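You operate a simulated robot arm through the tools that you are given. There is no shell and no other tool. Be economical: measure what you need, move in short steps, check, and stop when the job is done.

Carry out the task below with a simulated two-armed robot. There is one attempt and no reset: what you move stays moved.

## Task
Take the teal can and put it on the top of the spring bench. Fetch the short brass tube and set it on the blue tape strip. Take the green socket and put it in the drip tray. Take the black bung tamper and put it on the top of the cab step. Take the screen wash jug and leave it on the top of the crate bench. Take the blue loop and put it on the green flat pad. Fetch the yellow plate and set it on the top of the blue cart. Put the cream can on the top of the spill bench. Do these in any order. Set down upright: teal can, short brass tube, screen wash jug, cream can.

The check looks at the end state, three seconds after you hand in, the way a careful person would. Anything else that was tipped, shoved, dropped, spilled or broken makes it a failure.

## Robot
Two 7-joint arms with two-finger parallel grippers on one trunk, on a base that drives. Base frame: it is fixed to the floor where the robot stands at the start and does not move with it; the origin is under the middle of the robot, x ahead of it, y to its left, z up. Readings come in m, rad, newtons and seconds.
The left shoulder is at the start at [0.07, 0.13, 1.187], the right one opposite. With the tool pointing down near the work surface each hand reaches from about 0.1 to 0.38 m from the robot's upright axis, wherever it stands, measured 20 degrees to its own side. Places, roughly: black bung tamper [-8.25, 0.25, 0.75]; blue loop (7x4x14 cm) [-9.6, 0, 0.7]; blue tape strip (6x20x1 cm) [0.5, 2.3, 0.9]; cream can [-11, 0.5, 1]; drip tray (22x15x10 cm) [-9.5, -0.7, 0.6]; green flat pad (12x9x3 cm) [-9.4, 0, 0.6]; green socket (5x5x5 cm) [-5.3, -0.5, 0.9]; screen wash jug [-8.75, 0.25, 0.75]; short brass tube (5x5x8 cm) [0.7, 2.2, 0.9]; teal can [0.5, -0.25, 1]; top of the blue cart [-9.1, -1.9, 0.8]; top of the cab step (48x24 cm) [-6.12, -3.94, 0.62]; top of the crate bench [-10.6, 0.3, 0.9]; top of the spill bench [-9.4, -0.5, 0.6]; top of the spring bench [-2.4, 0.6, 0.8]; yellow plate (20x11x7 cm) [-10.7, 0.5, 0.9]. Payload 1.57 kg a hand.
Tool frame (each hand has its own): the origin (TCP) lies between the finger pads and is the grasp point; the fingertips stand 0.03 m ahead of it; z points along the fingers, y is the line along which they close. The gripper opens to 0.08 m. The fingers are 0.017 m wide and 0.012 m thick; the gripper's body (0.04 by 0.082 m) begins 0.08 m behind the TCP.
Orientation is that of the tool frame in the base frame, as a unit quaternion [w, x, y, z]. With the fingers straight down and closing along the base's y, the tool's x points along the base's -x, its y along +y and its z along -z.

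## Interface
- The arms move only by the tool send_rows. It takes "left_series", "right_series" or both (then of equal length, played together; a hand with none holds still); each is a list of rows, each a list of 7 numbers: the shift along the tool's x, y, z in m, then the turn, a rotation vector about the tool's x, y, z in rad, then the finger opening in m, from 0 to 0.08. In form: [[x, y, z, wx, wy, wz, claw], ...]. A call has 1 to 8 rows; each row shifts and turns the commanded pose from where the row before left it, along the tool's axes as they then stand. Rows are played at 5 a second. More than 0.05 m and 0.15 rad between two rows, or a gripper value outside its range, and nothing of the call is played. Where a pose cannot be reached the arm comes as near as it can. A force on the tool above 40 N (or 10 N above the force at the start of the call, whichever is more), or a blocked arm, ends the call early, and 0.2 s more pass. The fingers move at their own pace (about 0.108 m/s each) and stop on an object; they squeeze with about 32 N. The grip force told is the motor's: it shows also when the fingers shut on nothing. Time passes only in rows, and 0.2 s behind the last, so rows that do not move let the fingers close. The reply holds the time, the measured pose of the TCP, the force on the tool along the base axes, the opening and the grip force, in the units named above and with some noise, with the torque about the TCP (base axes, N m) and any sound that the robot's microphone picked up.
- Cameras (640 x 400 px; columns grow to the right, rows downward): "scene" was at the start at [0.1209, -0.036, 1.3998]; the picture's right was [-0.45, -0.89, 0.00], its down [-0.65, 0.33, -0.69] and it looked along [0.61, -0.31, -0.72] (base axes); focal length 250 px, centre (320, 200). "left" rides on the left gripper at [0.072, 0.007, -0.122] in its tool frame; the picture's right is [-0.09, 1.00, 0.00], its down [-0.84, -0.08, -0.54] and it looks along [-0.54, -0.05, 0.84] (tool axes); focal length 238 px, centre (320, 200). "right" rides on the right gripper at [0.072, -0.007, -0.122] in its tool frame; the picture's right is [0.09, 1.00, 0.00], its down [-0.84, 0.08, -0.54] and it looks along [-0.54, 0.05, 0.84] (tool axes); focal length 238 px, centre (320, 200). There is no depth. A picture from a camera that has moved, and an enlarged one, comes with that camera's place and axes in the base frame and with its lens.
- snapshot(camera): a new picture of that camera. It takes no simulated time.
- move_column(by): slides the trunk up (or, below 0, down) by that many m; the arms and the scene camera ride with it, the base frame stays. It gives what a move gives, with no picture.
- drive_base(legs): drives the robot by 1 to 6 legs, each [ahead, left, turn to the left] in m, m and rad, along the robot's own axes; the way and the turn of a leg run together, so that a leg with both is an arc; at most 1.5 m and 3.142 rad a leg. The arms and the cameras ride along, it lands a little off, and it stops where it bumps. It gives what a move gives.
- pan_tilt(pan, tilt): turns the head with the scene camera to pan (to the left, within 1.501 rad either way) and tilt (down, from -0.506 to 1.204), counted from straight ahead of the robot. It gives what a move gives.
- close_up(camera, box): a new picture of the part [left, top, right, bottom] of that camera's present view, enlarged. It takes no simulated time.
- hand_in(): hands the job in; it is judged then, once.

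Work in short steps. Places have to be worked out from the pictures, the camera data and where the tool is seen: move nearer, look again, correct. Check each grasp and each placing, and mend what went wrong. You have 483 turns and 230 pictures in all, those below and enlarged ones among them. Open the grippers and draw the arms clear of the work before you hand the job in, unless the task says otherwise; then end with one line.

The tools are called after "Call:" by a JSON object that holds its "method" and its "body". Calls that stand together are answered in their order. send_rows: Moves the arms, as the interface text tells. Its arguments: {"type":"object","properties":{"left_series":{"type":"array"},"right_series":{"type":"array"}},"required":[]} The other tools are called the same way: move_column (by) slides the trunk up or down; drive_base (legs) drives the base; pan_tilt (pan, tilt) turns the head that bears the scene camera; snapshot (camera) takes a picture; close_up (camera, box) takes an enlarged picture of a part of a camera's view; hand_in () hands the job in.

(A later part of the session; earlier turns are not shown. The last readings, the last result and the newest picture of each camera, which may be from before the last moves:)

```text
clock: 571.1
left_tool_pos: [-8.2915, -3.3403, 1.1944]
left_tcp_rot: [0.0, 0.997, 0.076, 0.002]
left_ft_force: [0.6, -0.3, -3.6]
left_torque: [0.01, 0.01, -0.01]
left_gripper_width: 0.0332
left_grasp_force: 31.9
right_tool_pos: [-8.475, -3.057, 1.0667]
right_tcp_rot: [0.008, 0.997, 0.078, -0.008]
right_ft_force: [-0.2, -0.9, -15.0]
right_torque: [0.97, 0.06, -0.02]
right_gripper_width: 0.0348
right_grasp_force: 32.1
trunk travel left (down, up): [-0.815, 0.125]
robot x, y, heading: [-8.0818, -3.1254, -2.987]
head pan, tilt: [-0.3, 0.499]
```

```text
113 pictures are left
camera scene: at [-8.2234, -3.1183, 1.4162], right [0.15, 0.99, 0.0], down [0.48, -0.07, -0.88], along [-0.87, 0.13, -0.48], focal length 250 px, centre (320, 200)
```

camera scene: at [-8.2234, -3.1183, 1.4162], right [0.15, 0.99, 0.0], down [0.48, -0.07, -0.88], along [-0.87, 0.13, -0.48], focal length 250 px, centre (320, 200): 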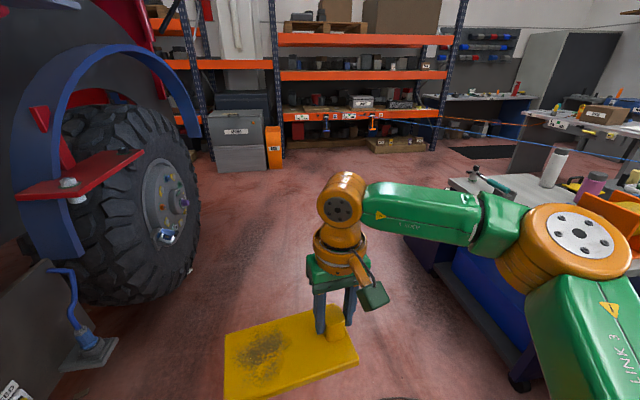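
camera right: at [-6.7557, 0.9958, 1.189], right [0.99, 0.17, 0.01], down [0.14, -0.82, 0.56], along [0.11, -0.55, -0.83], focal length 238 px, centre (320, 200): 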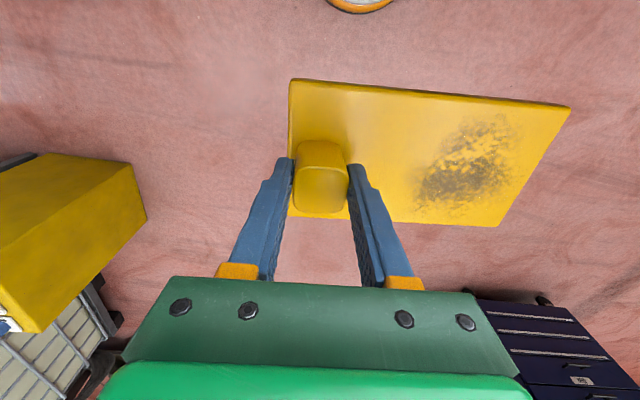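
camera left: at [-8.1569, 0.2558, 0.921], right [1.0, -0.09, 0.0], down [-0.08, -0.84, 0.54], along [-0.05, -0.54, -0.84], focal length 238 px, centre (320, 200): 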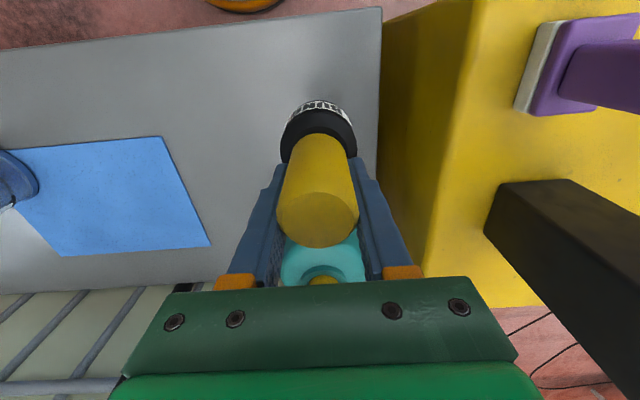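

The blue cart is to the right, with its front edge at y≈-2.17. I'll turn to face +y, shift west to x≈-9.05, and look.

Call:
{"method": "drive_base", "body": {"legs": [[0, 0, -1.725], [0, 0.97, 0], [0.25, 0, 0]]}}

Call:
{"method": "pan_tilt", "body": {"pan": 0, "tilt": 0.7}}

Call:
{"method": "snapshot", "body": {"camera": "scene"}}

```text
clock: 581.8
left_tool_pos: [-9.2652, -2.6715, 1.1945]
left_tcp_rot: [0.0, 0.718, -0.697, 0.0]
left_ft_force: [0.2, -0.3, -3.5]
left_torque: [0.06, -0.04, 0.04]
left_gripper_width: 0.0332
left_grasp_force: 31.6
right_tool_pos: [-8.9631, -2.5234, 1.0679]
right_tcp_rot: [-0.001, 0.718, -0.695, -0.012]
right_ft_force: [0.4, 0.3, -14.1]
right_torque: [-0.04, -0.98, 0.02]
right_gripper_width: 0.0354
right_grasp_force: 32.0
trunk travel left (down, up): [-0.815, 0.125]
robot x, y, heading: [-9.0798, -2.9031, 1.6]
head pan, tilt: [-0.3, 0.499]
```

```text
clock: 582.6
left_tool_pos: [-9.266, -2.6676, 1.1946]
left_tcp_rot: [0.0, 0.718, -0.696, 0.002]
left_ft_force: [-1.2, -0.1, -3.2]
left_torque: [0.01, -0.02, 0.02]
left_gripper_width: 0.0335
left_grasp_force: 31.7
right_tool_pos: [-8.9628, -2.5208, 1.066]
right_tcp_rot: [0.0, 0.718, -0.696, -0.01]
right_ft_force: [0.5, 0.3, -15.0]
right_torque: [-0.06, -0.99, 0.0]
right_gripper_width: 0.0353
right_grasp_force: 32.0
trunk travel left (down, up): [-0.815, 0.125]
robot x, y, heading: [-9.0804, -2.9089, 1.6]
head pan, tilt: [0.0, 0.7]
```

```text
112 pictures are left
camera scene: at [-9.0822, -2.7657, 1.3984], right [1.0, 0.03, 0.0], down [0.02, -0.65, -0.76], along [-0.02, 0.76, -0.65], focal length 250 px, centre (320, 200)
```

scene: 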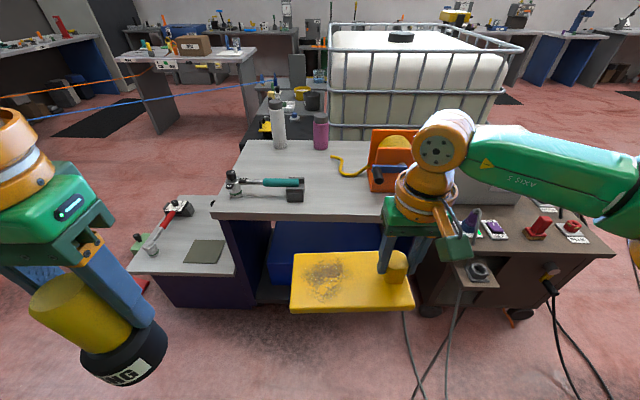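

The cart has a free front strip between the teal ratchet (x≈-9.15) and the spool (x≈-8.9). I'll bring the plate over it (TCP → [-8.95, -2.05]).

Call:
{"method": "drive_base", "body": {"legs": [[0.4, 0, -0.03]]}}

Call:
{"method": "snapshot", "body": {"camera": "right"}}

Call:
{"method": "snapshot", "body": {"camera": "scene"}}

```text
clock: 585.1
left_tool_pos: [-9.265, -2.2576, 1.196]
left_tcp_rot: [0.001, 0.708, -0.707, 0.001]
left_ft_force: [0.9, 0.9, -3.2]
left_torque: [0.07, 0.01, 0.01]
left_gripper_width: 0.0334
left_grasp_force: 31.6
right_tool_pos: [-8.9597, -2.1201, 1.0681]
right_tcp_rot: [0.0, 0.709, -0.705, -0.011]
right_ft_force: [0.5, -0.3, -14.2]
right_torque: [-0.05, -1.0, 0.02]
right_gripper_width: 0.0355
right_grasp_force: 32.5
trunk travel left (down, up): [-0.815, 0.125]
robot x, y, heading: [-9.082, -2.5009, 1.573]
head pan, tilt: [0.0, 0.7]
```

```text
111 pictures are left
camera right: at [-8.9511, -2.1936, 1.1896], right [-1.0, -0.1, 0.01], down [-0.07, 0.83, 0.56], along [-0.07, 0.55, -0.83], focal length 238 px, centre (320, 200)
```

right: 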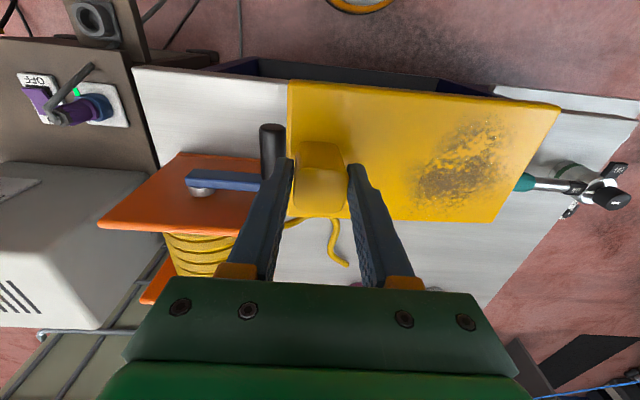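

```text
110 pictures are left
camera scene: at [-9.085, -2.3618, 1.3987], right [1.0, 0.0, 0.0], down [0.0, -0.65, -0.76], along [0.0, 0.76, -0.65], focal length 250 px, centre (320, 200)
```

scene: 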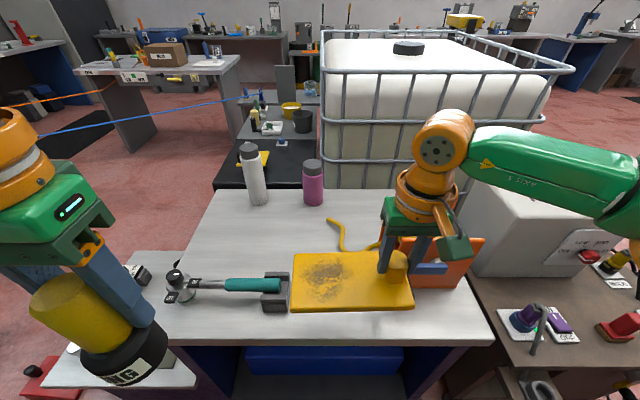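

The spool's crank knob is near [-8.89, -2.04]; the plate fits between it and the ratchet if kept to the front. I'll advance 5 cm and lower partway, then check.

Call:
{"method": "send_rows", "body": {"right_series": [[-0.025, 0.003, 0, 0, 0, 0, 0.01], [-0.025, 0.003, 0, 0, 0, 0, 0.01]]}}

Call:
{"method": "move_column", "body": {"by": -0.13}}

Call:
{"method": "snapshot", "body": {"camera": "right"}}

Call:
{"method": "snapshot", "body": {"camera": "scene"}}

```text
clock: 585.7
left_tool_pos: [-9.2644, -2.2556, 1.1948]
left_tcp_rot: [0.002, 0.708, -0.706, 0.001]
left_ft_force: [1.0, 0.3, -3.7]
left_torque: [0.06, 0.02, -0.01]
left_gripper_width: 0.0333
left_grasp_force: 31.9
right_tool_pos: [-8.9402, -2.0932, 1.0644]
right_tcp_rot: [0.0, 0.709, -0.705, -0.011]
right_ft_force: [0.1, -0.2, -15.4]
right_torque: [-0.05, -0.99, 0.0]
right_gripper_width: 0.0353
right_grasp_force: 31.6
right hand out of reach, approached as far as the arm can: row 1, 2
trunk travel left (down, up): [-0.815, 0.125]
robot x, y, heading: [-9.0855, -2.5001, 1.573]
head pan, tilt: [0.0, 0.7]
```

```text
clock: 587.3
left_tool_pos: [-9.2645, -2.2556, 1.0653]
left_tcp_rot: [0.001, 0.708, -0.707, 0.002]
left_ft_force: [-0.1, 0.1, -3.7]
left_torque: [0.0, 0.05, -0.02]
left_gripper_width: 0.0329
left_grasp_force: 31.9
right_tool_pos: [-8.9426, -2.093, 0.9336]
right_tcp_rot: [0.0, 0.709, -0.705, -0.012]
right_ft_force: [0.7, -0.9, -14.2]
right_torque: [-0.06, -1.0, -0.02]
right_gripper_width: 0.0352
right_grasp_force: 31.7
trunk travel left (down, up): [-0.685, 0.255]
robot x, y, heading: [-9.083, -2.4973, 1.571]
head pan, tilt: [0.0, 0.7]
```

```text
109 pictures are left
camera right: at [-8.9326, -2.1673, 1.0558], right [-1.0, -0.1, 0.01], down [-0.07, 0.83, 0.56], along [-0.07, 0.55, -0.83], focal length 238 px, centre (320, 200)
```

right: 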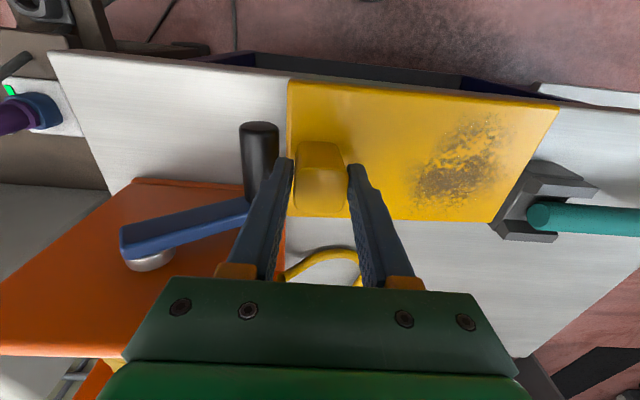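

```text
108 pictures are left
camera scene: at [-9.0848, -2.3593, 1.2684], right [1.0, 0.0, 0.0], down [0.0, -0.65, -0.76], along [0.0, 0.76, -0.65], focal length 250 px, centre (320, 200)
```

scene: 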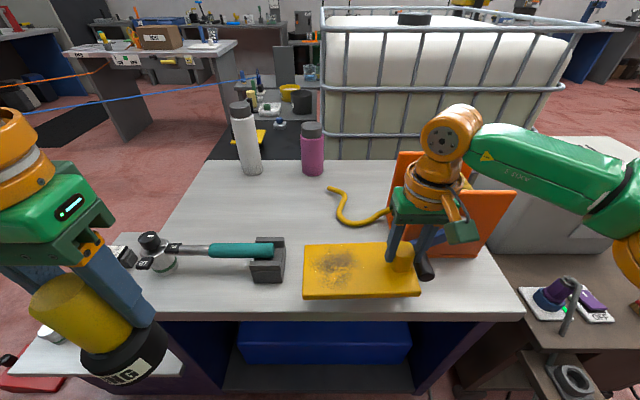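

The hand drifted toward the crank knob. I'll shift the base 2.4 cm left and 1.2 cm ahead before lowering.

Call:
{"method": "drive_base", "body": {"legs": [[0.012, 0.024, 0]]}}

Call:
{"method": "move_column", "body": {"by": -0.055}}

Call:
{"method": "snapshot", "body": {"camera": "right"}}

Call:
{"method": "snapshot", "body": {"camera": "scene"}}

```text
clock: 588.1
left_tool_pos: [-9.2857, -2.2466, 1.0661]
left_tcp_rot: [-0.002, -0.707, 0.707, 0.001]
left_ft_force: [0.3, -0.2, -2.9]
left_torque: [0.04, 0.02, 0.01]
left_gripper_width: 0.0333
left_grasp_force: 32.2
right_tool_pos: [-8.9607, -2.0832, 0.9335]
right_tcp_rot: [0.0, 0.708, -0.706, -0.014]
right_ft_force: [1.2, -1.0, -14.6]
right_torque: [-0.06, -0.94, 0.05]
right_gripper_width: 0.0351
right_grasp_force: 31.9
trunk travel left (down, up): [-0.685, 0.255]
robot x, y, heading: [-9.1053, -2.4886, 1.566]
head pan, tilt: [0.0, 0.7]
```

```text
clock: 589.1
left_tool_pos: [-9.2881, -2.2447, 1.0106]
left_tcp_rot: [0.0, 0.707, -0.707, 0.001]
left_ft_force: [-0.7, 0.0, -2.5]
left_torque: [0.01, 0.02, 0.0]
left_gripper_width: 0.0331
left_grasp_force: 32.5
right_tool_pos: [-8.964, -2.0824, 0.8786]
right_tcp_rot: [0.0, 0.708, -0.706, -0.012]
right_ft_force: [0.5, 0.0, -14.5]
right_torque: [-0.06, -0.96, 0.0]
right_gripper_width: 0.0355
right_grasp_force: 32.3
trunk travel left (down, up): [-0.63, 0.31]
robot x, y, heading: [-9.1107, -2.4864, 1.572]
head pan, tilt: [0.0, 0.7]
```

```text
107 pictures are left
camera right: at [-8.9555, -2.1559, 1.0008], right [-1.0, -0.1, 0.01], down [-0.07, 0.83, 0.56], along [-0.07, 0.55, -0.83], focal length 238 px, centre (320, 200)
```

right: 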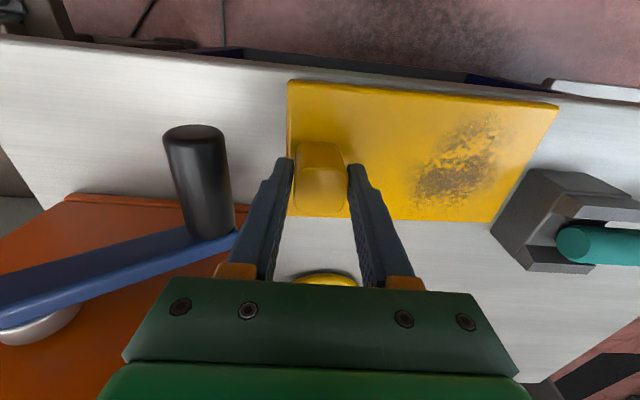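

```text
106 pictures are left
camera scene: at [-9.1082, -2.3477, 1.2134], right [1.0, 0.0, 0.0], down [0.0, -0.65, -0.76], along [0.0, 0.76, -0.65], focal length 250 px, centre (320, 200)
```

scene: 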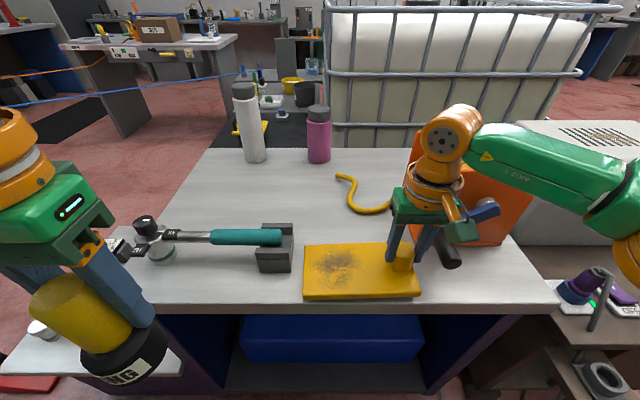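

Clear on both sides. Creep down.

Call:
{"method": "send_rows", "body": {"right_series": [[0, 0, 0.005, 0, 0, 0, 0.01], [0, 0, 0.005, 0, 0, 0, 0.01], [0, 0, 0.005, 0, 0, 0, 0.01], [0, 0, 0.004, 0, 0, 0, 0.01], [0, 0, 0.004, 0, 0, 0, 0.01]]}}

```text
clock: 590.3
left_tool_pos: [-9.2886, -2.2492, 1.0115]
left_tcp_rot: [0.001, -0.707, 0.707, 0.0]
left_ft_force: [0.1, -0.3, -3.7]
left_torque: [0.05, 0.0, -0.01]
left_gripper_width: 0.033
left_grasp_force: 31.3
right_tool_pos: [-8.964, -2.0863, 0.8592]
right_tcp_rot: [-0.003, 0.708, -0.706, -0.015]
right_ft_force: [7.5, 7.7, 26.9]
right_torque: [0.21, -1.22, -0.09]
right_gripper_width: 0.0345
right_grasp_force: 32.3
trunk travel left (down, up): [-0.63, 0.31]
robot x, y, heading: [-9.1062, -2.487, 1.572]
head pan, tilt: [0.0, 0.7]
```

Call:
{"method": "snapshot", "body": {"camera": "right"}}

Call:
{"method": "close_up", "body": {"camera": "scene", "box": [240, 210, 480, 330]}}

```text
105 pictures are left
camera right: at [-8.9558, -2.1604, 0.9806], right [-1.0, -0.1, 0.01], down [-0.07, 0.82, 0.56], along [-0.06, 0.56, -0.83], focal length 238 px, centre (320, 200)
```

right: 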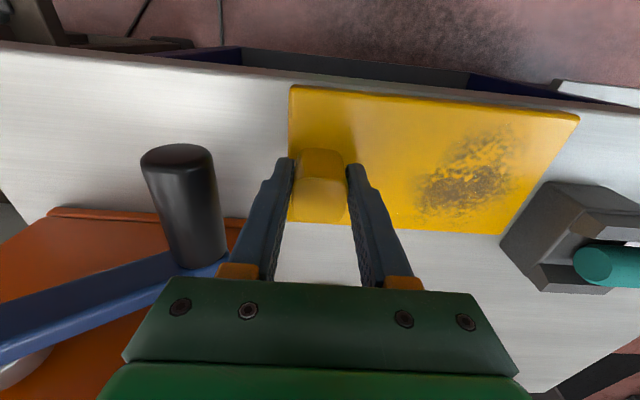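

```text
2.67 times, centred on (360, 270) of scene
camera zoom: at [-9.1088, -2.3534, 1.2144], right [1.0, 0.0, 0.0], down [0.0, -0.64, -0.77], along [0.0, 0.77, -0.64], focal length 668 px, centre (213, 13)
```

zoom: 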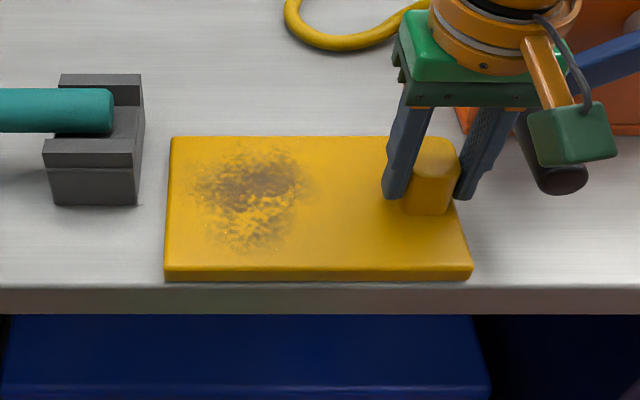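

The plate lies flat on the cart top. Release and rise.

Call:
{"method": "send_rows", "body": {"right_series": [[0, 0, 0, 0, 0, 0, 0.05], [0, 0, 0, 0, 0, 0, 0.05], [0, 0, -0.03, 0, 0, 0, 0.05], [0, 0, -0.05, 0, 0, 0, 0.05]]}}

Call:
{"method": "move_column", "body": {"by": 0.2}}

Call:
{"method": "snapshot", "body": {"camera": "scene"}}

```text
clock: 591.3
left_tool_pos: [-9.2888, -2.2477, 1.011]
left_tcp_rot: [-0.001, 0.707, -0.707, 0.0]
left_ft_force: [-0.3, 0.5, -2.8]
left_torque: [0.04, -0.04, -0.01]
left_gripper_width: 0.0334
left_grasp_force: 32.3
right_tool_pos: [-8.9539, -2.0903, 0.926]
right_tcp_rot: [-0.002, 0.708, -0.706, -0.013]
right_ft_force: [-0.1, 0.3, 0.5]
right_torque: [0.01, 0.02, 0.0]
right_gripper_width: 0.0501
right_grasp_force: 0.1
right hand out of reach, approached as far as the arm can: row 4
trunk travel left (down, up): [-0.63, 0.31]
robot x, y, heading: [-9.1045, -2.4857, 1.572]
head pan, tilt: [0.0, 0.7]
```

```text
clock: 593.5
left_tool_pos: [-9.2886, -2.2457, 1.2102]
left_tcp_rot: [0.001, 0.708, -0.707, 0.001]
left_ft_force: [-0.1, -0.1, -4.0]
left_torque: [0.04, 0.0, 0.01]
left_gripper_width: 0.0332
left_grasp_force: 32.2
right_tool_pos: [-8.9563, -2.0891, 1.1255]
right_tcp_rot: [-0.002, 0.709, -0.705, -0.013]
right_ft_force: [0.1, 0.5, 0.2]
right_torque: [0.01, -0.01, 0.0]
right_gripper_width: 0.0501
right_grasp_force: 0.1
trunk travel left (down, up): [-0.83, 0.11]
robot x, y, heading: [-9.1043, -2.4848, 1.573]
head pan, tilt: [0.0, 0.7]
```

```text
103 pictures are left
camera scene: at [-9.1088, -2.3505, 1.4138], right [1.0, 0.0, 0.0], down [0.0, -0.64, -0.76], along [0.0, 0.76, -0.64], focal length 250 px, centre (320, 200)
```

scene: 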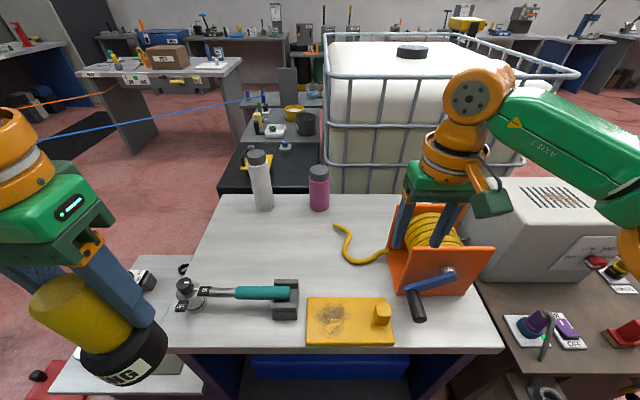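

Plate done. Now the tamper to the cab step: back out, drive east to x≈-6.1 and face the truck.

Call:
{"method": "drive_base", "body": {"legs": [[-0.45, 0, 0], [0, 0, -1.57], [1.5, 0, 0], [1.45, 0, 0], [0, 0, -1.57]]}}

Call:
{"method": "pan_tilt", "body": {"pan": 0, "tilt": 0.6}}

Call:
{"method": "snapshot", "body": {"camera": "scene"}}

```text
clock: 617.9
left_tool_pos: [-5.9044, -3.1916, 1.2119]
left_tcp_rot: [0.0, 0.696, 0.718, 0.0]
left_ft_force: [0.3, 0.7, -3.4]
left_torque: [-0.04, 0.02, -0.04]
left_gripper_width: 0.0332
left_grasp_force: 32.1
right_tool_pos: [-6.2328, -3.3572, 1.1247]
right_tcp_rot: [0.013, 0.695, 0.719, -0.001]
right_ft_force: [-0.7, 0.3, 0.0]
right_torque: [0.01, 0.01, 0.01]
right_gripper_width: 0.0503
right_grasp_force: 0.0
trunk travel left (down, up): [-0.83, 0.11]
robot x, y, heading: [-6.0918, -2.9573, -1.543]
head pan, tilt: [0.0, 0.7]
```

```text
clock: 618.6
left_tool_pos: [-5.9043, -3.1901, 1.2108]
left_tcp_rot: [0.0, 0.696, 0.718, 0.0]
left_ft_force: [0.0, 0.9, -3.4]
left_torque: [-0.07, 0.0, -0.01]
left_gripper_width: 0.0333
left_grasp_force: 32.1
right_tool_pos: [-6.2338, -3.3575, 1.1247]
right_tcp_rot: [0.012, 0.695, 0.719, -0.001]
right_ft_force: [0.6, -0.6, -0.1]
right_torque: [0.01, -0.01, -0.01]
right_gripper_width: 0.0501
right_grasp_force: 0.0
trunk travel left (down, up): [-0.83, 0.11]
robot x, y, heading: [-6.0931, -2.9554, -1.544]
head pan, tilt: [0.0, 0.6]
```

```text
102 pictures are left
camera scene: at [-6.0887, -3.0941, 1.4224], right [-1.0, -0.03, 0.0], down [-0.02, 0.57, -0.82], along [0.02, -0.82, -0.57], focal length 250 px, centre (320, 200)
```

scene: 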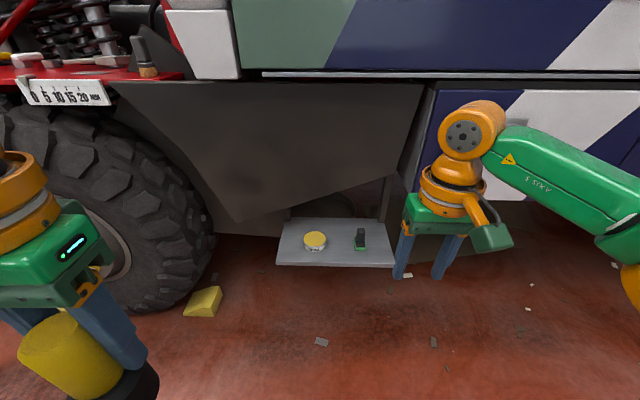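

The cab step is clear between the yellow lid and the green item. I'll tuck the right hand, then drive so the left hand is over about [-6.16, -3.84].

Call:
{"method": "send_rows", "body": {"right_series": [[0.04, 0, -0.03, 0, 0, 0, 0.05], [0.04, 0, -0.03, 0, 0, 0, 0.05], [0.04, 0, -0.03, 0, 0, 0, 0.05], [0.03, 0, -0.03, 0, 0, 0, 0.05]]}}

Call:
{"method": "drive_base", "body": {"legs": [[0, -0.15, -0.027], [0.45, 0, 0]]}}

Call:
{"method": "pan_tilt", "body": {"pan": 0.05, "tilt": 0.9}}

Call:
{"method": "snapshot", "body": {"camera": "scene"}}

Call:
{"method": "snapshot", "body": {"camera": "left"}}

```text
clock: 619.6
left_tool_pos: [-5.9035, -3.1886, 1.2115]
left_tcp_rot: [0.0, 0.697, 0.717, 0.0]
left_ft_force: [0.2, 1.1, -3.7]
left_torque: [-0.05, 0.01, -0.01]
left_gripper_width: 0.0332
left_grasp_force: 32.2
right_tool_pos: [-6.2381, -3.199, 1.2423]
right_tcp_rot: [0.013, 0.695, 0.719, -0.002]
right_ft_force: [-0.2, 0.3, -0.5]
right_torque: [-0.01, 0.01, -0.03]
right_gripper_width: 0.05
right_grasp_force: 0.0
trunk travel left (down, up): [-0.83, 0.11]
robot x, y, heading: [-6.0928, -2.9559, -1.546]
head pan, tilt: [0.0, 0.6]
```

```text
clock: 623.3
left_tool_pos: [-6.0592, -3.6471, 1.21]
left_tcp_rot: [0.0, 0.703, 0.711, 0.0]
left_ft_force: [1.2, -0.5, -4.4]
left_torque: [-0.07, -0.01, -0.01]
left_gripper_width: 0.0335
left_grasp_force: 31.5
right_tool_pos: [-6.394, -3.6507, 1.2409]
right_tcp_rot: [0.013, 0.702, 0.712, -0.002]
right_ft_force: [0.3, -0.4, 0.1]
right_torque: [-0.01, -0.03, 0.02]
right_gripper_width: 0.0498
right_grasp_force: 0.1
trunk travel left (down, up): [-0.83, 0.11]
robot x, y, heading: [-6.2437, -3.4087, -1.557]
head pan, tilt: [0.0, 0.6]
```

```text
clock: 624.1
left_tool_pos: [-6.0596, -3.6488, 1.2105]
left_tcp_rot: [0.0, 0.704, 0.71, 0.0]
left_ft_force: [-0.6, 0.3, -3.4]
left_torque: [-0.02, 0.0, 0.02]
left_gripper_width: 0.0328
left_grasp_force: 31.9
right_tool_pos: [-6.394, -3.6534, 1.2415]
right_tcp_rot: [0.014, 0.702, 0.712, -0.001]
right_ft_force: [-0.4, 0.1, 1.0]
right_torque: [-0.01, 0.03, 0.01]
right_gripper_width: 0.0499
right_grasp_force: 0.1
trunk travel left (down, up): [-0.83, 0.11]
robot x, y, heading: [-6.2421, -3.4066, -1.561]
head pan, tilt: [0.051, 0.901]
```

```text
101 pictures are left
camera scene: at [-6.2379, -3.5355, 1.3977], right [-1.0, -0.06, 0.0], down [-0.05, 0.78, -0.62], along [0.04, -0.62, -0.78], focal length 250 px, centre (320, 200)
```

scene: 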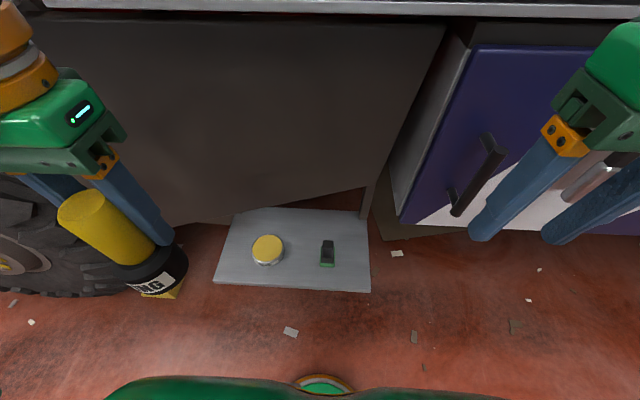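

```text
100 pictures are left
camera left: at [-6.0538, -3.5758, 1.3334], right [1.0, -0.08, 0.0], down [-0.07, -0.84, 0.54], along [-0.04, -0.54, -0.84], focal length 238 px, centre (320, 200)
```

left: 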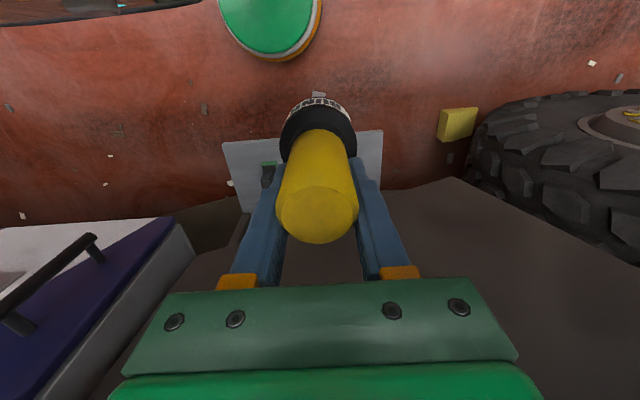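

Step: front edge y≈-3.80; gap centre x≈-6.147. I'll advance 7 cm, move the left hand to [-6.147, -3.855], and lower partway.

Call:
{"method": "drive_base", "body": {"legs": [[0.07, 0, -0.01]]}}

Call:
{"method": "send_rows", "body": {"left_series": [[0, -0.03, 0.03, 0, 0, 0, 0.01], [-0.03, -0.03, 0.02, 0, 0, 0, 0.01], [-0.035, -0.025, 0.02, 0, 0, 0, 0.01], [-0.035, 0, 0.02, 0, 0, 0, 0.01], [-0.035, 0, 0.02, 0, 0, 0, 0.01]]}}

Call:
{"method": "move_column", "body": {"by": -0.28}}

Call:
{"method": "snapshot", "body": {"camera": "left"}}

Call:
{"method": "snapshot", "body": {"camera": "scene"}}

```text
clock: 625.1
left_tool_pos: [-6.0612, -3.7108, 1.2123]
left_tcp_rot: [0.002, 0.707, 0.707, -0.003]
left_ft_force: [-0.1, 0.3, -3.7]
left_torque: [-0.09, 0.01, 0.01]
left_gripper_width: 0.0326
left_grasp_force: 32.1
right_tool_pos: [-6.3954, -3.7123, 1.2431]
right_tcp_rot: [0.016, 0.706, 0.708, -0.005]
right_ft_force: [0.6, 0.5, 0.3]
right_torque: [-0.04, 0.0, 0.0]
right_gripper_width: 0.0498
right_grasp_force: 0.0
trunk travel left (down, up): [-0.83, 0.11]
robot x, y, heading: [-6.2421, -3.4799, -1.574]
head pan, tilt: [0.051, 0.901]
```

```text
clock: 626.3
left_tool_pos: [-6.1486, -3.8417, 1.1055]
left_tcp_rot: [0.006, 0.709, 0.706, -0.005]
left_ft_force: [-0.9, 0.5, -3.9]
left_torque: [-0.02, 0.02, 0.02]
left_gripper_width: 0.0332
left_grasp_force: 31.7
right_tool_pos: [-6.3967, -3.7039, 1.2438]
right_tcp_rot: [0.019, 0.705, 0.709, -0.007]
right_ft_force: [1.0, -0.3, -0.6]
right_torque: [0.01, 0.08, -0.02]
right_gripper_width: 0.05
right_grasp_force: 0.0
trunk travel left (down, up): [-0.83, 0.11]
robot x, y, heading: [-6.246, -3.4773, -1.57]
head pan, tilt: [0.051, 0.901]
```

```text
clock: 629.2
left_tool_pos: [-6.1486, -3.8568, 0.8192]
left_tcp_rot: [0.0, 0.707, 0.707, 0.0]
left_ft_force: [0.6, 0.4, -4.0]
left_torque: [-0.06, -0.02, 0.02]
left_gripper_width: 0.0333
left_grasp_force: 32.2
right_tool_pos: [-6.3956, -3.7212, 0.9615]
right_tcp_rot: [0.013, 0.706, 0.709, -0.001]
right_ft_force: [0.8, 0.5, 0.5]
right_torque: [0.02, 0.0, 0.01]
right_gripper_width: 0.0499
right_grasp_force: 0.0
trunk travel left (down, up): [-0.55, 0.39]
robot x, y, heading: [-6.239, -3.4821, -1.572]
head pan, tilt: [0.051, 0.901]
```

```text
99 pictures are left
camera left: at [-6.1422, -3.7844, 0.9429], right [1.0, -0.09, 0.0], down [-0.08, -0.84, 0.54], along [-0.05, -0.54, -0.84], focal length 238 px, centre (320, 200)
```

left: 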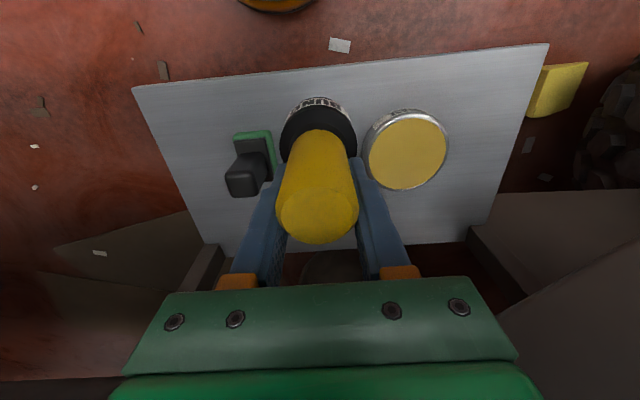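

```text
98 pictures are left
camera scene: at [-6.2391, -3.6055, 1.1177], right [-1.0, -0.05, 0.0], down [-0.04, 0.78, -0.62], along [0.03, -0.62, -0.78], focal length 250 px, centre (320, 200)
```

scene: 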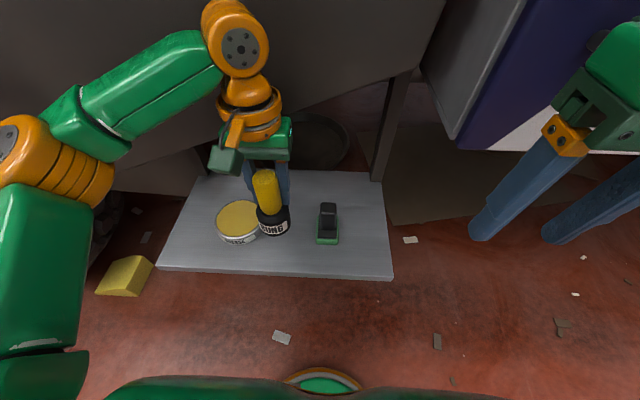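

Spacing is fine. Shift 5 mm, lower 9 cm and creep to contact.

Call:
{"method": "send_rows", "body": {"left_series": [[0, -0.006, 0, 0, 0, 0, 0.01]]}}

Call:
{"method": "move_column", "body": {"by": -0.09}}

Call:
{"method": "send_rows", "body": {"left_series": [[0, 0, 0.004, 0, 0, 0, 0.01], [0, 0, 0.004, 0, 0, 0, 0.01], [0, 0, 0.004, 0, 0, 0, 0.01], [0, 0, 0.004, 0, 0, 0, 0.01]]}}

```text
clock: 629.6
left_tool_pos: [-6.1537, -3.8561, 0.8205]
left_tcp_rot: [0.0, 0.707, 0.707, 0.002]
left_ft_force: [-0.5, 0.1, -3.5]
left_torque: [-0.04, 0.06, -0.02]
left_gripper_width: 0.0333
left_grasp_force: 32.0
right_tool_pos: [-6.3973, -3.7217, 0.9593]
right_tcp_rot: [0.014, 0.705, 0.709, -0.001]
right_ft_force: [-0.3, -0.3, -0.2]
right_torque: [0.02, -0.01, -0.01]
right_gripper_width: 0.0499
right_grasp_force: 0.0
trunk travel left (down, up): [-0.55, 0.39]
robot x, y, heading: [-6.2441, -3.4772, -1.569]
head pan, tilt: [0.051, 0.901]
```

```text
clock: 630.8
left_tool_pos: [-6.1531, -3.8569, 0.729]
left_tcp_rot: [-0.001, 0.708, 0.707, 0.001]
left_ft_force: [0.2, 1.4, -4.0]
left_torque: [-0.05, 0.02, 0.01]
left_gripper_width: 0.033
left_grasp_force: 31.8
right_tool_pos: [-6.396, -3.7218, 0.8705]
right_tcp_rot: [0.013, 0.706, 0.708, -0.002]
right_ft_force: [-1.0, -0.7, 0.6]
right_torque: [-0.02, 0.01, 0.02]
right_gripper_width: 0.0502
right_grasp_force: 0.1
trunk travel left (down, up): [-0.46, 0.48]
robot x, y, heading: [-6.2419, -3.4832, -1.572]
head pan, tilt: [0.051, 0.901]
```

```text
clock: 631.8
left_tool_pos: [-6.1544, -3.8575, 0.7133]
left_tcp_rot: [0.0, 0.707, 0.707, 0.001]
left_ft_force: [-0.3, -0.7, -3.5]
left_torque: [-0.04, -0.03, -0.01]
left_gripper_width: 0.0328
left_grasp_force: 31.9
right_tool_pos: [-6.3964, -3.7217, 0.8709]
right_tcp_rot: [0.013, 0.706, 0.708, -0.002]
right_ft_force: [0.0, 0.9, 0.2]
right_torque: [0.0, 0.0, 0.06]
right_gripper_width: 0.05
right_grasp_force: 0.1
trunk travel left (down, up): [-0.46, 0.48]
robot x, y, heading: [-6.245, -3.4801, -1.571]
head pan, tilt: [0.051, 0.901]
```

Call:
{"method": "send_rows", "body": {"left_series": [[0, 0, 0.003, 0, 0, 0, 0.01], [0, 0, 0.003, 0, 0, 0, 0.01], [0, 0, 0.003, 0, 0, 0, 0.01], [0, 0, 0.003, 0, 0, 0, 0.01]]}}

```text
clock: 632.8
left_tool_pos: [-6.155, -3.8568, 0.7007]
left_tcp_rot: [0.0, 0.707, 0.707, 0.0]
left_ft_force: [-0.6, -0.2, -3.4]
left_torque: [-0.04, 0.02, 0.03]
left_gripper_width: 0.0331
left_grasp_force: 31.7
right_tool_pos: [-6.3966, -3.7212, 0.8706]
right_tcp_rot: [0.013, 0.706, 0.708, -0.001]
right_ft_force: [-0.3, -0.4, 1.1]
right_torque: [0.01, 0.0, 0.0]
right_gripper_width: 0.0499
right_grasp_force: 0.2
trunk travel left (down, up): [-0.46, 0.48]
robot x, y, heading: [-6.2449, -3.4766, -1.573]
head pan, tilt: [0.051, 0.901]
```

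Call:
{"method": "send_rows", "body": {"left_series": [[0, 0, 0.003, 0, 0, 0, 0.01], [0, 0, 0.003, 0, 0, 0, 0.01], [0, 0, 0.003, 0, 0, 0, 0.01], [0, 0, 0.003, 0, 0, 0, 0.01]]}}

```text
clock: 633.8
left_tool_pos: [-6.1558, -3.8537, 0.695]
left_tcp_rot: [0.003, 0.707, 0.707, -0.005]
left_ft_force: [1.3, 2.3, 22.0]
left_torque: [1.09, -0.19, -0.07]
left_gripper_width: 0.0314
left_grasp_force: 32.2
right_tool_pos: [-6.3968, -3.7186, 0.873]
right_tcp_rot: [0.016, 0.706, 0.708, -0.002]
right_ft_force: [-0.9, 0.6, 0.0]
right_torque: [0.02, -0.01, 0.01]
right_gripper_width: 0.0499
right_grasp_force: 0.0
trunk travel left (down, up): [-0.46, 0.48]
robot x, y, heading: [-6.244, -3.4808, -1.571]
head pan, tilt: [0.051, 0.901]
stopped in row 4 (left hand): the force on the tool passed its limit at 45 N (the readings are from after the stop); the commanded pose is now the measured one
```

Contact. Ease, open and rise.

Call:
{"method": "send_rows", "body": {"left_series": [[0, 0, -0.003, 0, 0, 0, 0.01], [0, 0, 0, 0, 0, 0, 0.05], [0, 0, 0, 0, 0, 0, 0.05], [0, 0, -0.04, 0, 0, 0, 0.05], [0, 0, -0.05, 0, 0, 0, 0.05]]}}

Call:
{"method": "move_column", "body": {"by": 0.15}}

Call:
{"method": "snapshot", "body": {"camera": "left"}}

```text
clock: 635.0
left_tool_pos: [-6.1551, -3.8582, 0.7877]
left_tcp_rot: [0.001, 0.708, 0.706, -0.001]
left_ft_force: [-1.1, 0.3, -0.5]
left_torque: [0.0, 0.02, 0.04]
left_gripper_width: 0.05
left_grasp_force: 0.0
right_tool_pos: [-6.3971, -3.7209, 0.8712]
right_tcp_rot: [0.014, 0.706, 0.709, -0.002]
right_ft_force: [-0.3, -0.1, 0.6]
right_torque: [-0.01, -0.01, 0.0]
right_gripper_width: 0.0502
right_grasp_force: 0.0
trunk travel left (down, up): [-0.46, 0.48]
robot x, y, heading: [-6.2393, -3.4786, -1.57]
head pan, tilt: [0.051, 0.901]
```

```text
clock: 636.7
left_tool_pos: [-6.1551, -3.8599, 0.9367]
left_tcp_rot: [0.0, 0.707, 0.707, -0.003]
left_ft_force: [1.0, -0.1, -0.5]
left_torque: [-0.02, -0.03, 0.0]
left_gripper_width: 0.05
left_grasp_force: 0.0
right_tool_pos: [-6.3963, -3.7204, 1.0219]
right_tcp_rot: [0.013, 0.706, 0.708, -0.002]
right_ft_force: [0.2, 0.0, 0.4]
right_torque: [-0.02, -0.01, 0.0]
right_gripper_width: 0.0499
right_grasp_force: 0.1
trunk travel left (down, up): [-0.61, 0.33]
robot x, y, heading: [-6.242, -3.4793, -1.575]
head pan, tilt: [0.051, 0.901]
```

```text
97 pictures are left
camera left: at [-6.1479, -3.7864, 1.0597], right [1.0, -0.09, 0.0], down [-0.08, -0.83, 0.55], along [-0.05, -0.54, -0.84], focal length 238 px, centre (320, 200)
```

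left: 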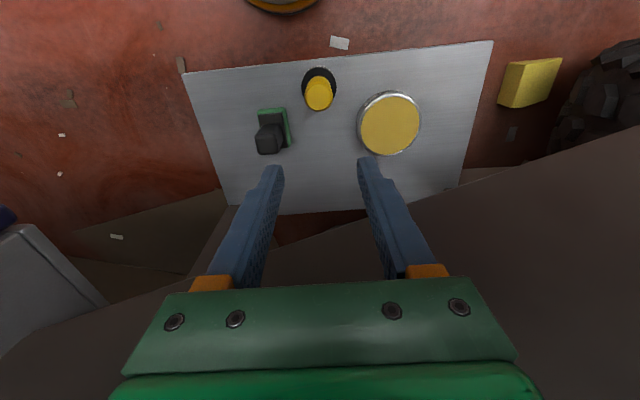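

Tamper placed. Last item: the blue loop. I'll head back to the aisle and to the front of the screen bench.

Call:
{"method": "move_column", "body": {"by": 0.25}}

Call:
{"method": "drive_base", "body": {"legs": [[-0.6, 0, 0], [0, 0, 3.14], [0, 0.47, 0], [1.5, 0, 0], [1.5, 0, 0], [1.1, 0, 0]]}}

Call:
{"method": "drive_base", "body": {"legs": [[0, 0, 1.57], [1.5, 0, 0], [1.3, 0, 0], [0, 0, 1.57]]}}

Call:
{"method": "pan_tilt", "body": {"pan": 0, "tilt": 0.75}}

Call:
{"method": "snapshot", "body": {"camera": "scene"}}

```text
clock: 638.5
left_tool_pos: [-6.1468, -3.8167, 1.0679]
left_tcp_rot: [-0.055, 0.707, 0.702, 0.072]
left_ft_force: [-0.4, 0.3, -0.2]
left_torque: [-0.03, 0.01, 0.02]
left_gripper_width: 0.0499
left_grasp_force: 0.1
right_tool_pos: [-6.391, -3.6912, 1.2173]
right_tcp_rot: [0.021, 0.704, 0.71, -0.011]
right_ft_force: [-0.1, 0.0, -0.5]
right_torque: [0.02, -0.01, 0.02]
right_gripper_width: 0.05
right_grasp_force: 0.1
trunk travel left (down, up): [-0.797, 0.143]
robot x, y, heading: [-6.2443, -3.4769, -1.565]
head pan, tilt: [0.051, 0.901]
stopped: the arm was blocked; the commanded pose is now the measured one
```

```text
clock: 671.1
left_tool_pos: [-6.6812, 1.6207, 1.0599]
left_tcp_rot: [-0.08, -0.686, 0.721, -0.06]
left_ft_force: [-0.1, 0.1, -0.4]
left_torque: [-0.01, 0.0, -0.03]
left_gripper_width: 0.05
left_grasp_force: 0.0
right_tool_pos: [-6.4431, 1.4878, 1.2089]
right_tcp_rot: [0.003, -0.693, 0.72, 0.013]
right_ft_force: [-1.3, -0.1, -0.8]
right_torque: [-0.01, 0.02, -0.01]
right_gripper_width: 0.05
right_grasp_force: 0.0
trunk travel left (down, up): [-0.797, 0.143]
robot x, y, heading: [-6.609, 1.2518, 1.529]
head pan, tilt: [0.051, 0.901]
```

```text
clock: 692.5
left_tool_pos: [-9.3617, 1.0492, 1.0603]
left_tcp_rot: [-0.062, 0.719, 0.688, 0.079]
left_ft_force: [-0.5, 0.9, 0.2]
left_torque: [-0.02, -0.02, -0.02]
left_gripper_width: 0.0501
left_grasp_force: 0.1
right_tool_pos: [-9.6011, 1.1811, 1.2085]
right_tcp_rot: [0.013, 0.719, 0.695, -0.001]
right_ft_force: [-0.1, -1.1, -0.4]
right_torque: [-0.02, 0.03, -0.03]
right_gripper_width: 0.0501
right_grasp_force: 0.2
trunk travel left (down, up): [-0.797, 0.143]
robot x, y, heading: [-9.443, 1.4174, -1.608]
head pan, tilt: [0.051, 0.901]
```

```text
clock: 693.2
left_tool_pos: [-9.3617, 1.049, 1.0601]
left_tcp_rot: [-0.061, 0.719, 0.688, 0.08]
left_ft_force: [-0.3, 0.4, -0.4]
left_torque: [-0.01, -0.04, 0.05]
left_gripper_width: 0.0501
left_grasp_force: 0.1
right_tool_pos: [-9.6005, 1.1818, 1.2087]
right_tcp_rot: [0.013, 0.719, 0.695, -0.002]
right_ft_force: [-0.2, -0.2, -0.4]
right_torque: [-0.02, 0.0, 0.01]
right_gripper_width: 0.05
right_grasp_force: 0.0
trunk travel left (down, up): [-0.797, 0.143]
robot x, y, heading: [-9.4412, 1.4177, -1.606]
head pan, tilt: [0.0, 0.75]
```

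```text
96 pictures are left
camera scene: at [-9.4441, 1.2841, 1.3771], right [-1.0, 0.04, 0.0], down [0.02, 0.68, -0.73], along [-0.03, -0.73, -0.68], focal length 250 px, centre (320, 200)
```

scene: 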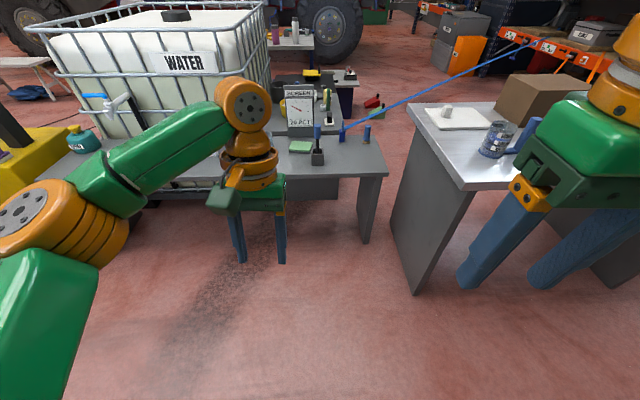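

The screen bench is ahead. (The arm touched the truck's overhang when rising, but it stopped at once.) I'll tuck the left hand and move in close to inspect the loop.

Call:
{"method": "send_rows", "body": {"left_series": [[0.04, 0.02, -0.03, 0, 0, 0, 0.05], [0.04, 0.02, -0.03, 0, 0, 0, 0.05], [0.04, 0.02, -0.03, 0, 0, 0, 0.05]]}}

Call:
{"method": "drive_base", "body": {"legs": [[0, -0.09, 0.036], [0.75, 0, 0]]}}

Call:
{"method": "pan_tilt", "body": {"pan": -0.1, "tilt": 0.8}}

Call:
{"method": "snapshot", "body": {"camera": "scene"}}

Call:
{"method": "snapshot", "body": {"camera": "right"}}

```text
refused: row 1 steps farther than a row can; nothing moved
```

```text
clock: 698.0
left_tool_pos: [-9.433, 0.2813, 1.0612]
left_tcp_rot: [-0.062, 0.705, 0.702, 0.078]
left_ft_force: [-0.9, -0.2, -0.6]
left_torque: [-0.03, -0.03, -0.01]
left_gripper_width: 0.0498
left_grasp_force: 0.0
right_tool_pos: [-9.6779, 0.4053, 1.2093]
right_tcp_rot: [0.014, 0.704, 0.71, -0.003]
right_ft_force: [0.0, 0.9, -0.2]
right_torque: [-0.02, 0.01, -0.01]
right_gripper_width: 0.0499
right_grasp_force: 0.1
trunk travel left (down, up): [-0.797, 0.143]
robot x, y, heading: [-9.5206, 0.6455, -1.573]
head pan, tilt: [0.0, 0.75]
```

```text
clock: 698.7
left_tool_pos: [-9.4343, 0.2808, 1.0606]
left_tcp_rot: [-0.062, 0.705, 0.702, 0.078]
left_ft_force: [-0.8, -0.5, -1.1]
left_torque: [0.02, -0.02, 0.01]
left_gripper_width: 0.05
left_grasp_force: 0.1
right_tool_pos: [-9.6781, 0.4032, 1.2082]
right_tcp_rot: [0.013, 0.705, 0.709, -0.001]
right_ft_force: [-0.4, -0.3, -0.4]
right_torque: [0.02, -0.01, -0.02]
right_gripper_width: 0.0499
right_grasp_force: 0.2
trunk travel left (down, up): [-0.797, 0.143]
robot x, y, heading: [-9.5274, 0.6463, -1.563]
head pan, tilt: [-0.099, 0.799]
```

```text
95 pictures are left
camera scene: at [-9.5333, 0.5148, 1.3732], right [-1.0, 0.1, 0.0], down [0.07, 0.71, -0.7], along [-0.07, -0.69, -0.72], focal length 250 px, centre (320, 200)
```

scene: 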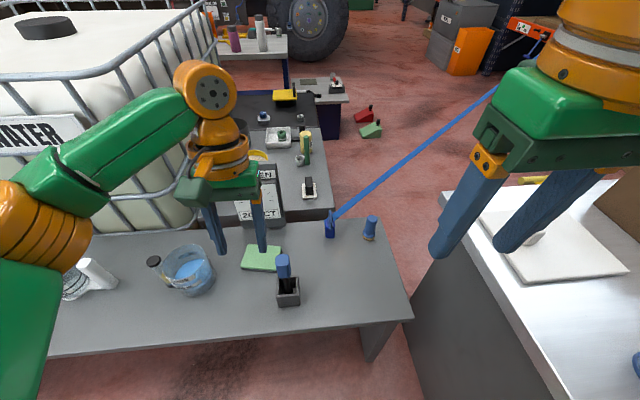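

```text
94 pictures are left
camera right: at [-9.6875, 0.4776, 1.3303], right [0.99, 0.1, 0.01], down [0.07, -0.82, 0.56], along [0.07, -0.56, -0.83], focal length 238 px, centre (320, 200)
```

right: 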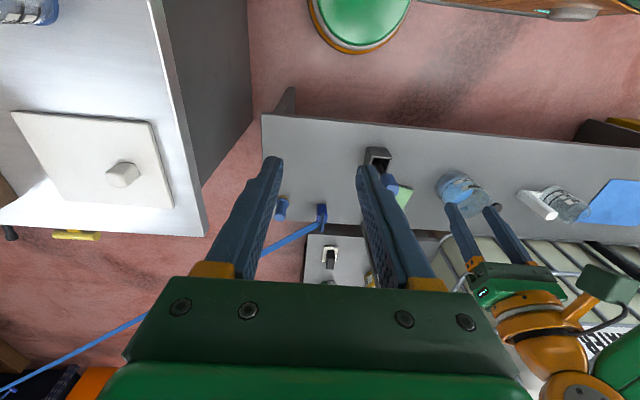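

Loop ≈ [-9.622, -0.045], pad ≈ [-9.384, 0.053], bench front edge y≈0.28. The base can go slightly under the bench, so the loop is about 0.46 m ahead. I'll tuck the left hand away, then approach to y≈0.45.

Call:
{"method": "send_rows", "body": {"left_series": [[0.03, 0, -0.035, 0, 0, 0, 0.05], [0.03, 0, -0.035, 0, 0, 0, 0.05], [0.03, 0, -0.035, 0, 0, 0, 0.05], [0.02, 0.02, -0.035, 0, 0, 0, 0.05], [0, 0.04, 0, 0, 0, 0, 0.05]]}}

Call:
{"method": "drive_base", "body": {"legs": [[0.2, -0.01, -0.01]]}}

Call:
{"method": "snapshot", "body": {"camera": "right"}}

```text
clock: 699.9
left_tool_pos: [-9.373, 0.3593, 1.2234]
left_tcp_rot: [-0.063, 0.705, 0.702, 0.078]
left_ft_force: [0.2, 0.4, 0.2]
left_torque: [0.01, 0.04, 0.08]
left_gripper_width: 0.0503
left_grasp_force: 0.1
right_tool_pos: [-9.6753, 0.4035, 1.2093]
right_tcp_rot: [0.013, 0.705, 0.709, -0.004]
right_ft_force: [-0.1, 0.0, -0.1]
right_torque: [0.01, 0.0, -0.01]
right_gripper_width: 0.0501
right_grasp_force: 0.0
trunk travel left (down, up): [-0.797, 0.143]
robot x, y, heading: [-9.5213, 0.6409, -1.57]
head pan, tilt: [-0.099, 0.799]
```

```text
clock: 701.5
left_tool_pos: [-9.3851, 0.1621, 1.2237]
left_tcp_rot: [-0.061, 0.706, 0.701, 0.077]
left_ft_force: [0.2, 0.2, -0.1]
left_torque: [-0.04, 0.0, -0.03]
left_gripper_width: 0.0497
left_grasp_force: 0.0
right_tool_pos: [-9.6877, 0.208, 1.2082]
right_tcp_rot: [0.014, 0.705, 0.709, -0.002]
right_ft_force: [-0.1, 0.4, 0.1]
right_torque: [-0.01, 0.03, -0.02]
right_gripper_width: 0.05
right_grasp_force: 0.0
trunk travel left (down, up): [-0.797, 0.143]
robot x, y, heading: [-9.5352, 0.4483, -1.571]
head pan, tilt: [-0.099, 0.799]
```

```text
93 pictures are left
camera right: at [-9.6975, 0.2826, 1.3309], right [1.0, 0.1, 0.01], down [0.07, -0.82, 0.56], along [0.07, -0.56, -0.83], focal length 238 px, centre (320, 200)
```

right: 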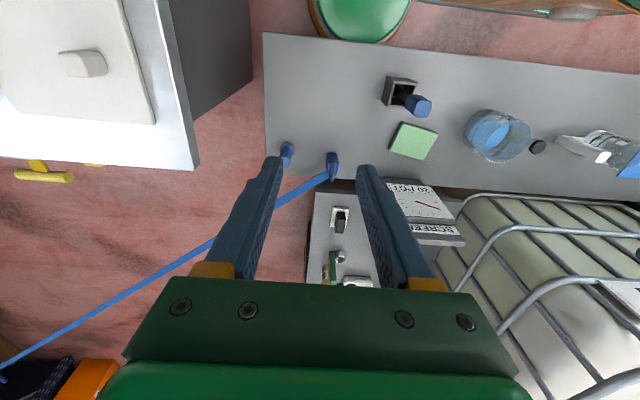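

I'll lower the trunk 0.24 and bring the right hand forward above the loop.

Call:
{"method": "move_column", "body": {"by": -0.24}}

Call:
{"method": "send_rows", "body": {"right_series": [[-0.04, 0.015, 0.02, 0, 0, 0, 0.06], [-0.04, 0.015, 0.02, 0, 0, 0, 0.06], [-0.04, 0.015, 0.02, 0, 0, 0, 0.06], [-0.04, 0.01, 0.02, 0, 0, 0, 0.06], [-0.04, 0.01, 0.0, 0, 0, 0, 0.06]]}}

Call:
{"method": "snapshot", "body": {"camera": "right"}}

Call:
{"method": "snapshot", "body": {"camera": "scene"}}

```text
clock: 704.0
left_tool_pos: [-9.3862, 0.1586, 0.9828]
left_tcp_rot: [-0.062, 0.706, 0.701, 0.078]
left_ft_force: [1.0, -0.3, -0.5]
left_torque: [-0.04, 0.01, -0.01]
left_gripper_width: 0.0498
left_grasp_force: 0.0
right_tool_pos: [-9.6875, 0.205, 0.9701]
right_tcp_rot: [0.013, 0.706, 0.708, -0.002]
right_ft_force: [-0.1, 0.7, -0.4]
right_torque: [0.04, 0.0, -0.04]
right_gripper_width: 0.0499
right_grasp_force: 0.0
trunk travel left (down, up): [-0.557, 0.383]
robot x, y, heading: [-9.5336, 0.4433, -1.568]
head pan, tilt: [-0.099, 0.799]
```

```text
clock: 705.2
left_tool_pos: [-9.386, 0.1584, 0.9827]
left_tcp_rot: [-0.062, 0.706, 0.701, 0.079]
left_ft_force: [0.2, -0.5, -0.1]
left_torque: [-0.01, -0.04, 0.0]
left_gripper_width: 0.0499
left_grasp_force: 0.0
right_tool_pos: [-9.6871, 0.0707, 0.8913]
right_tcp_rot: [0.013, 0.705, 0.709, -0.001]
right_ft_force: [0.4, 0.6, -0.3]
right_torque: [-0.02, 0.0, 0.0]
right_gripper_width: 0.0598
right_grasp_force: 0.1
right hand out of reach, approached as far as the arm can: row 2, 3, 4, 5
trunk travel left (down, up): [-0.557, 0.383]
robot x, y, heading: [-9.5347, 0.4458, -1.567]
head pan, tilt: [-0.099, 0.799]
```

```text
92 pictures are left
camera right: at [-9.6951, 0.1454, 1.0139], right [1.0, 0.1, 0.01], down [0.07, -0.82, 0.56], along [0.07, -0.56, -0.83], focal length 238 px, centre (320, 200)
```

right: 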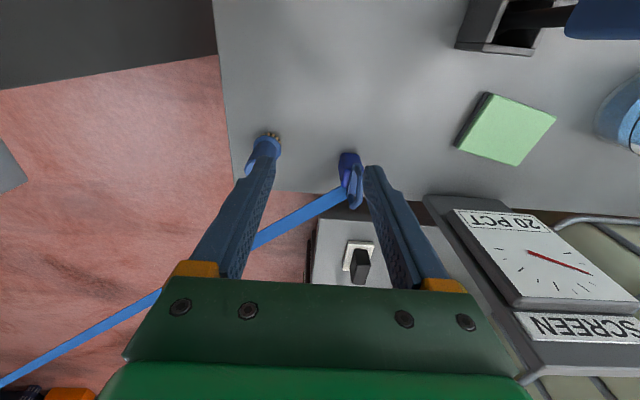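

```text
91 pictures are left
camera scene: at [-9.5439, 0.3152, 1.1331], right [-1.0, 0.1, 0.0], down [0.07, 0.71, -0.7], along [-0.07, -0.69, -0.72], focal length 250 px, centre (320, 200)
```

scene: 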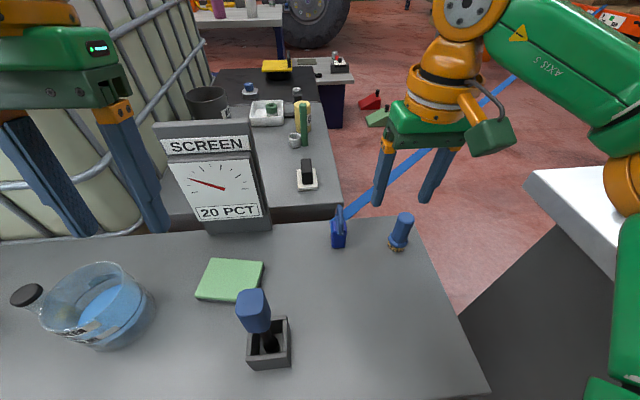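

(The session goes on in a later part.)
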